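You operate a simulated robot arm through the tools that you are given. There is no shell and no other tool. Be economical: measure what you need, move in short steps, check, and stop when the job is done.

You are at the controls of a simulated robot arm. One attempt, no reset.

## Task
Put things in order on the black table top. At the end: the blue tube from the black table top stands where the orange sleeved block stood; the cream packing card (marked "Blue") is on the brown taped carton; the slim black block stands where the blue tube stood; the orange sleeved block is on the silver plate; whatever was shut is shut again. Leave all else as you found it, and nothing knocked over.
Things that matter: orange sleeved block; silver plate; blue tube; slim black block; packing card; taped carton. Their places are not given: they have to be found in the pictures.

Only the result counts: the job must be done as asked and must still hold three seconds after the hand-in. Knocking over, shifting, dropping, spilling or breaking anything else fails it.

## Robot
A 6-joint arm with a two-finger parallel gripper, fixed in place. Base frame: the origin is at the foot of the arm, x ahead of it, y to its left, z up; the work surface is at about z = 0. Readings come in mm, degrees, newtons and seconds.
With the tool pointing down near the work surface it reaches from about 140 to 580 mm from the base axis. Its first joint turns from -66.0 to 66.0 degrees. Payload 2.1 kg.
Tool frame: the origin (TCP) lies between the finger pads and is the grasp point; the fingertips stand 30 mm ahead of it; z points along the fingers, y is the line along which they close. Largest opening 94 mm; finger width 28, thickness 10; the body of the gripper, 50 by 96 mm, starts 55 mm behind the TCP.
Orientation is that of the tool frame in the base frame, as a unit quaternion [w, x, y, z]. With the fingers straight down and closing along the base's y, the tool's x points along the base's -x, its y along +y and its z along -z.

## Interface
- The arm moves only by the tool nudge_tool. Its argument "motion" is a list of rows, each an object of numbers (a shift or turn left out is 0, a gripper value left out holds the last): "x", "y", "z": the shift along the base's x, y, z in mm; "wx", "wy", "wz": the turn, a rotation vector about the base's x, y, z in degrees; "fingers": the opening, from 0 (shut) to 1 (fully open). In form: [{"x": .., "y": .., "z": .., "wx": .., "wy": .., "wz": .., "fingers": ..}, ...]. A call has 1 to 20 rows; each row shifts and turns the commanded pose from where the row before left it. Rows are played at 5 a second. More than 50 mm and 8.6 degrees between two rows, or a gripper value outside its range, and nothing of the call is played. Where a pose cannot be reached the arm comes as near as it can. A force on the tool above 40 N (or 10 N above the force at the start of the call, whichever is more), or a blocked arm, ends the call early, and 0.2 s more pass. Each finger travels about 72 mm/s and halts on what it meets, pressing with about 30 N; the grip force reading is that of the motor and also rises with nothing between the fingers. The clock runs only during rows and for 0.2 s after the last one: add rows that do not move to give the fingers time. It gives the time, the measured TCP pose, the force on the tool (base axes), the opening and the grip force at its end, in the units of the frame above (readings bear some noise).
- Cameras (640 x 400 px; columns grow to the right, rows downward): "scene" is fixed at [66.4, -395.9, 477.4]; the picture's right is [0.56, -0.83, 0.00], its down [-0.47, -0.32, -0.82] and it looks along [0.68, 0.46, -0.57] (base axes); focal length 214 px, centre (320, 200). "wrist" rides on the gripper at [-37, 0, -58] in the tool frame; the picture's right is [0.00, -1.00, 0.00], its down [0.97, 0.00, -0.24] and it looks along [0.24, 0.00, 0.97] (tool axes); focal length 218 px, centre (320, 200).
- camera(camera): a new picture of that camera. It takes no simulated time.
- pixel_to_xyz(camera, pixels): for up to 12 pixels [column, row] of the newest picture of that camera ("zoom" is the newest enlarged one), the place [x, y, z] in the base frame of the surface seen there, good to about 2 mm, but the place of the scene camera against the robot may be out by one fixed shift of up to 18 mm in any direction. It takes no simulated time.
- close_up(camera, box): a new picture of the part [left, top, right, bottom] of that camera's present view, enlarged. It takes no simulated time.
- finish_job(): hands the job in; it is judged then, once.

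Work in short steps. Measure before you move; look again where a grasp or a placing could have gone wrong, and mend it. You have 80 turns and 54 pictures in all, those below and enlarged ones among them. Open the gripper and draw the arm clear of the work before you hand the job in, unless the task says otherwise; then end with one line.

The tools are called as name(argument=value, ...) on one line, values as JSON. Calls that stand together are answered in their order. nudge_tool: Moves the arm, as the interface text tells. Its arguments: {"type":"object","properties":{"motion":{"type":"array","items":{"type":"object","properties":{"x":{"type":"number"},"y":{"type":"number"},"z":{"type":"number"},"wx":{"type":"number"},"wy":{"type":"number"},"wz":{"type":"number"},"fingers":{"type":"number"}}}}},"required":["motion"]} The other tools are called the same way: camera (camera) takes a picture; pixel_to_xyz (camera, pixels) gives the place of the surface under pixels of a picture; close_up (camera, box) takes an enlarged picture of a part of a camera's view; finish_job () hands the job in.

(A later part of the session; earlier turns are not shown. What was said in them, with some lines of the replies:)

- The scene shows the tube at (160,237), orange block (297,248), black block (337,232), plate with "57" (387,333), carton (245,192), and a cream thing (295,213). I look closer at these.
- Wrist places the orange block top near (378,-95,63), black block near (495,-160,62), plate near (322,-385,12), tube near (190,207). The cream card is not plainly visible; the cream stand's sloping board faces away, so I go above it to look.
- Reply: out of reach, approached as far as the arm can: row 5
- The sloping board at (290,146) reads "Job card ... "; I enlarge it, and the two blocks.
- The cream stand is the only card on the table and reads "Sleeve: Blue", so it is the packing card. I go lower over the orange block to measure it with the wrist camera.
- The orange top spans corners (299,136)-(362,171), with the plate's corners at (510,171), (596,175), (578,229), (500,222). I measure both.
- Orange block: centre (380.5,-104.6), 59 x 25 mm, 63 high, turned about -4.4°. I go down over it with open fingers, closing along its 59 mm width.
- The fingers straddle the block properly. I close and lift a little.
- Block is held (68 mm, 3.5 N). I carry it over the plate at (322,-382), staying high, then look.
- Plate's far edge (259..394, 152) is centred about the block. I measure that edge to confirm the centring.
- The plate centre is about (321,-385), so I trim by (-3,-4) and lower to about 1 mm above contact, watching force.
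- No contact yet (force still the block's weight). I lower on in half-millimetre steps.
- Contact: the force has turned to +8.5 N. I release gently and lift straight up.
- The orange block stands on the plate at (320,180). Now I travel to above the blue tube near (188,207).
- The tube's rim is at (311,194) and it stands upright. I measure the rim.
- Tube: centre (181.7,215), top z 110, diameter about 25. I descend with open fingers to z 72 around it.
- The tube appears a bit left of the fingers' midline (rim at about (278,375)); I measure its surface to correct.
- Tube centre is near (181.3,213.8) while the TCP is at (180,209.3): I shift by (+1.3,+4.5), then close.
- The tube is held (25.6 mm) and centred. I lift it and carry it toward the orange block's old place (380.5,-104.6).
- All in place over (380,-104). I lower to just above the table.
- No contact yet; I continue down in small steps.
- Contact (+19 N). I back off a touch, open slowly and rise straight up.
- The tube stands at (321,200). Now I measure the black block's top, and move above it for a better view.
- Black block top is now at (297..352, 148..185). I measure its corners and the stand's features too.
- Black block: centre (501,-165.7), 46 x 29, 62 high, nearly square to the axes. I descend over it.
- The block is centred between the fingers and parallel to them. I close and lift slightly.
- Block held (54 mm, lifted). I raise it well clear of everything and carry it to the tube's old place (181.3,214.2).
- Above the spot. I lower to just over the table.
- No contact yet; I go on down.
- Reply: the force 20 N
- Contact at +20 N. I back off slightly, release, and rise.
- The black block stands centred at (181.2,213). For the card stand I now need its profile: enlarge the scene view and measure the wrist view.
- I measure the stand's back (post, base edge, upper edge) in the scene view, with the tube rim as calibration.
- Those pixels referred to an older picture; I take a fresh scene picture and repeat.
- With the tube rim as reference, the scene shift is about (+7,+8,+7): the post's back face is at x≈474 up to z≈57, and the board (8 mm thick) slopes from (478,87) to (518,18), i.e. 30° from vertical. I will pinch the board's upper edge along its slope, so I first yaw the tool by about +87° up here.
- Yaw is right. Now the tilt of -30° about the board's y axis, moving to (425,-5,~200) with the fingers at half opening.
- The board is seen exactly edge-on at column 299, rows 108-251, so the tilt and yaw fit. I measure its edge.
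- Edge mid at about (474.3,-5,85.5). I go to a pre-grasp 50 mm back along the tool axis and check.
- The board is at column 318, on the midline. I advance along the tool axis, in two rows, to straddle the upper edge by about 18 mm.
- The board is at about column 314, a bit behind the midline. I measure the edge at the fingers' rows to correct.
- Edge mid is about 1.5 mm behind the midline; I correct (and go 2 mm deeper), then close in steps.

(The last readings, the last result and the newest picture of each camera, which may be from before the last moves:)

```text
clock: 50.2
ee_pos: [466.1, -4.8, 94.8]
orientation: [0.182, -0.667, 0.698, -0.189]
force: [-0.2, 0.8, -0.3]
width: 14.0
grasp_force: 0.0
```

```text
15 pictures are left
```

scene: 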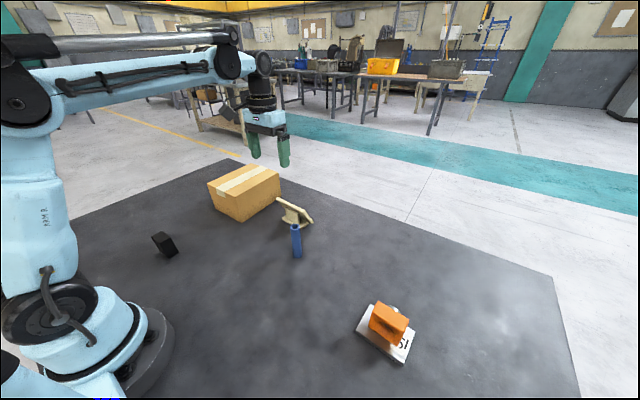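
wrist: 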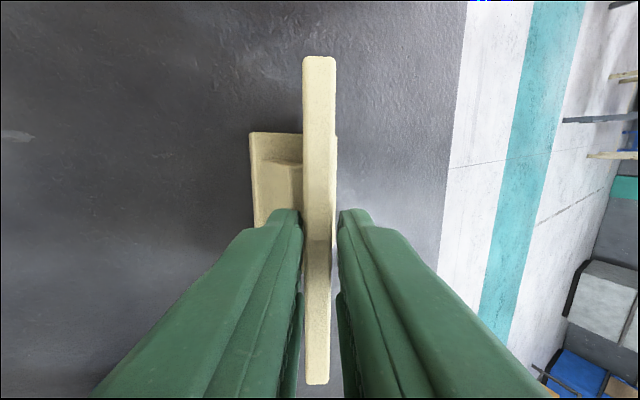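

The board (303-337) sits centred between the fingers (302, 338). I close fully and raise a little along z.

nudge_tool(motion=[{"fingers": 0.0}, {}, {}, {"z": 8}, {"z": 12}, {}, {}])

camera(camera="wrist")

close_up(camera="scene", box=[230, 140, 350, 240])

```text
clock: 51.8
ee_pos: [467.4, -5.1, 115.2]
orientation: [0.182, -0.667, 0.697, -0.188]
force: [-0.3, 0.1, -1.0]
width: 9.5
grasp_force: 30.0
```

```text
14 pictures are left
```

wrist: 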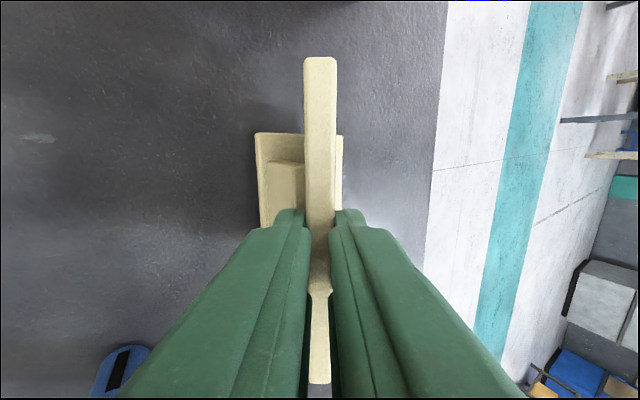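

```text
4.00 times, centred on (290, 190) of scene
```

zoom: 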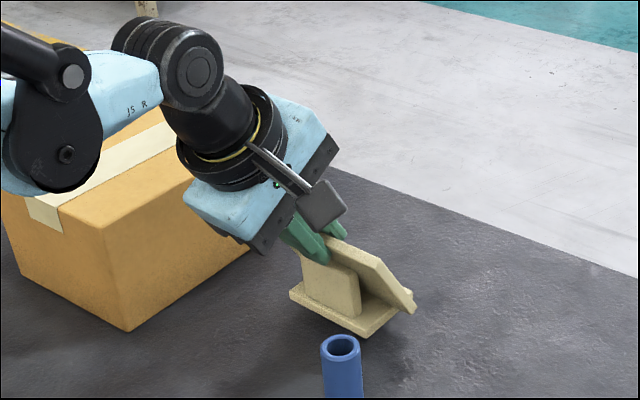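

The card is held and level. I measure the carton's top from the scene picture (corners near (209,184), (251,164), (277,173), (235,195)).

pixel_to_xyz(camera="scene", pixels=[[209, 184], [251.5, 164.5], [277, 173], [235.2, 194.8], [243, 180], [234, 199], [295.4, 224.3]])

```text
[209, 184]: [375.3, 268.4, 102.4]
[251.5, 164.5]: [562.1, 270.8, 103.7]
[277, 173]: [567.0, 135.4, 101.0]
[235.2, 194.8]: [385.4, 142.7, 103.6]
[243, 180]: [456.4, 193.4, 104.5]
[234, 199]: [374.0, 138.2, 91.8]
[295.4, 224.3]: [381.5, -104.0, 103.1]
```

Corrected, the carton's top spans x 385-570, y 148-277 at z≈110. I raise the card 130 mm, then carry it so its base centres near (460,208).

nudge_tool(motion=[{"z": 40}, {"z": 45}, {"z": 45}, {"x": -7, "y": 36}, {"x": -7, "y": 36}, {"x": -7, "y": 36}, {"x": -7, "y": 36}, {"x": -7, "y": 36}, {"x": -7, "y": 35}, {}, {}])

camera(camera="wrist")

camera(camera="scene")

```text
clock: 54.2
ee_pos: [423.2, 210.5, 244.7]
orientation: [0.182, -0.667, 0.697, -0.189]
force: [-0.5, -0.1, -1.1]
width: 9.2
grasp_force: 29.7
```

```text
12 pictures are left
```

wrist: 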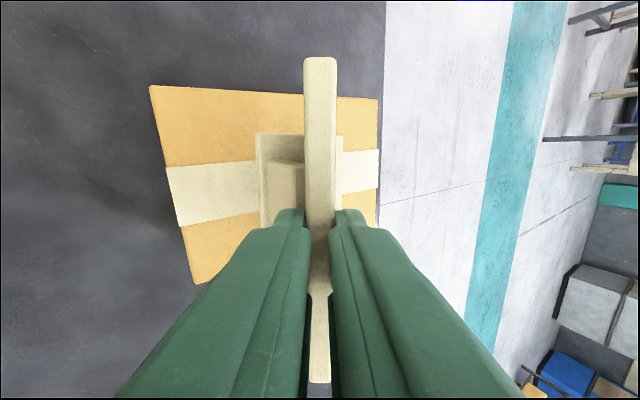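

```text
11 pictures are left
```

scene: 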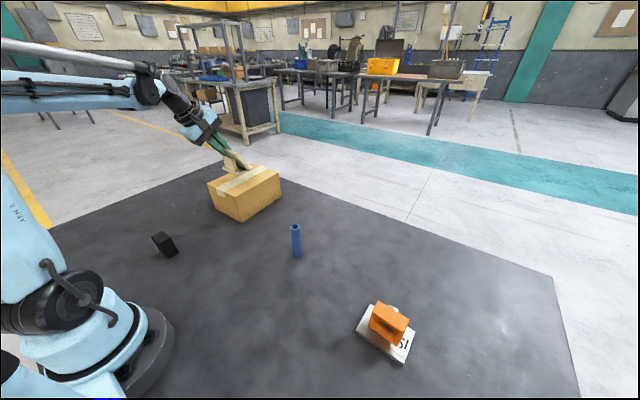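

pixel_to_xyz(camera="wrist", pixels=[[153, 90], [375, 101], [192, 278], [230, 180], [360, 160], [258, 136], [340, 138], [262, 210], [282, 150], [340, 190]])

```text
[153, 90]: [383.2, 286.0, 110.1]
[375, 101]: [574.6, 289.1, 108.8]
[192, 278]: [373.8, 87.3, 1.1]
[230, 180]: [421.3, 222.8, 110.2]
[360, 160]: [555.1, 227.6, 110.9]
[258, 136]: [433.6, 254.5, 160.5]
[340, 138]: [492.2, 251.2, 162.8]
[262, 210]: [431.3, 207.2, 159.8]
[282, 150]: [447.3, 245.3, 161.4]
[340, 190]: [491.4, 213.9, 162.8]
```

Base spans x 431-492, y 172-254 over the carton top (x 384-572, y 148-287, z 110): well centred. The drop to contact is about 39 mm; I lower 35 first.

nudge_tool(motion=[{"z": -15}, {"z": -12}, {"z": -8}, {}, {}])

nudge_tool(motion=[{"z": -1}, {"z": -1}, {}])

```text
clock: 55.4
ee_pos: [425.6, 211.8, 209.8]
orientation: [0.181, -0.668, 0.697, -0.188]
force: [-1.0, 1.1, -1.6]
width: 9.3
grasp_force: 29.9
```

```text
clock: 56.2
ee_pos: [424.0, 210.3, 208.0]
orientation: [0.182, -0.667, 0.697, -0.188]
force: [0.4, 0.2, -0.2]
width: 9.3
grasp_force: 29.7
```

No contact yet; I continue in sub-millimetre steps.

nudge_tool(motion=[{"z": -0.7}, {"z": -0.7}, {}])

nudge_tool(motion=[{"z": -0.5}, {"z": -0.5}, {}])

```text
clock: 57.0
ee_pos: [423.6, 211.1, 206.6]
orientation: [0.181, -0.667, 0.698, -0.188]
force: [0.0, -1.4, -0.2]
width: 9.2
grasp_force: 29.7
```

```text
clock: 57.8
ee_pos: [423.6, 210.3, 205.7]
orientation: [0.182, -0.667, 0.698, -0.188]
force: [0.9, -0.2, -1.2]
width: 9.0
grasp_force: 29.5
```

nudge_tool(motion=[{"z": -0.5}, {"z": -0.5}, {}])

```text
clock: 58.6
ee_pos: [424.4, 210.5, 206.4]
orientation: [0.181, -0.667, 0.697, -0.189]
force: [0.3, -3.0, 15.2]
width: 9.1
grasp_force: 29.9
```

Contact (+15 N). I ease off 0.4 mm, open gently, and look before retreating.

nudge_tool(motion=[{"z": 0.4}, {"fingers": 0.2}, {"fingers": 0.4}, {}, {}])

camera(camera="wrist")

```text
clock: 59.8
ee_pos: [423.2, 211.5, 205.0]
orientation: [0.181, -0.668, 0.697, -0.188]
force: [0.9, 0.4, 0.0]
width: 37.6
grasp_force: 0.1
```

```text
10 pictures are left
```

wrist: 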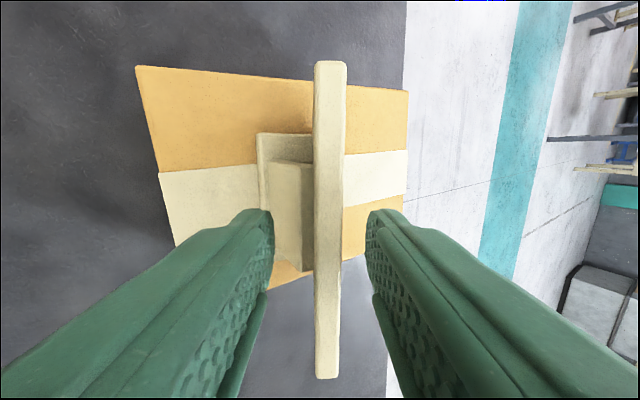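

The card is free with clearance on both sides (board 314-347, fingers 272 and 366). I retreat along the tool axis and rise.

nudge_tool(motion=[{"x": -10, "z": 17.2}, {"x": -15, "z": 26}, {"x": -20, "z": 34.5}, {"x": -20, "z": 34.5}, {"x": -20, "y": -30, "z": 20}, {"x": -20, "y": -40}, {"y": -40}, {"y": -40}, {}])

camera(camera="scene")

camera(camera="wrist")

```text
clock: 61.8
ee_pos: [319.3, 61.3, 336.1]
orientation: [0.181, -0.667, 0.698, -0.188]
force: [-0.1, -0.2, 0.0]
width: 37.9
grasp_force: 0.1
```

```text
9 pictures are left
```

scene: 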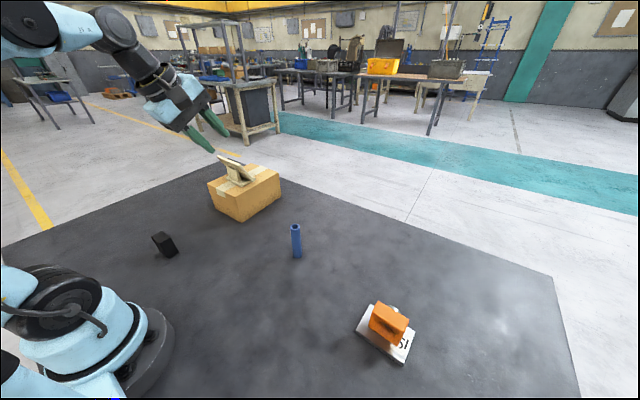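

```text
8 pictures are left
```

wrist: 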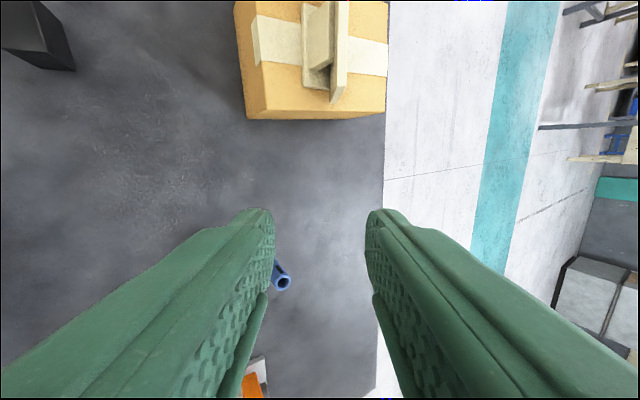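

All pieces stand in their places: card on the carton (240,172), tube (296,240), black block (165,244), orange block on the plate (390,325). I open the gripper fully, clear of everything, and hand in.

nudge_tool(motion=[{"z": 20, "fingers": 1}, {}, {}, {}])

close_up(camera="scene", box=[140, 140, 430, 370])

```text
clock: 62.8
ee_pos: [319.5, 62.5, 355.5]
orientation: [0.182, -0.667, 0.698, -0.187]
force: [0.7, 0.0, 0.1]
width: 93.7
grasp_force: 0.1
```

```text
1.74 times, centred on (285, 255) of scene
```

zoom: 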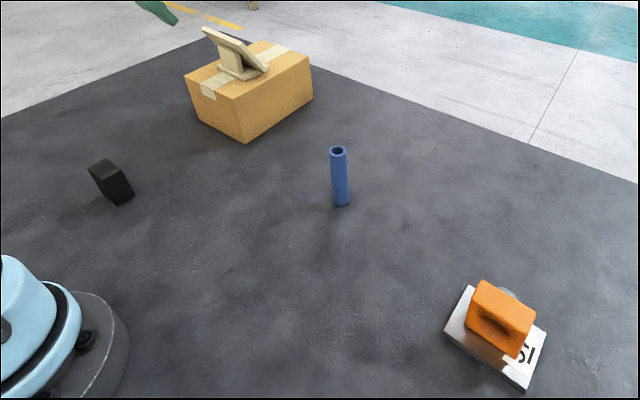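

The close-up confirms everything is standing and settled; I hand in.

finish_job()

```text
The job is handed in.
```

I handed the job in with all four moves done: the blue tube stands where the orange block was, the black block where the tube was, the orange block is on the silver plate, and the card is on the carton. I took the cream stand reading "Job card – Sleeve: Blue" to be the packing card, as no other card was in view. I opened nothing, so nothing needed shutting, and the last picture shows everything upright.
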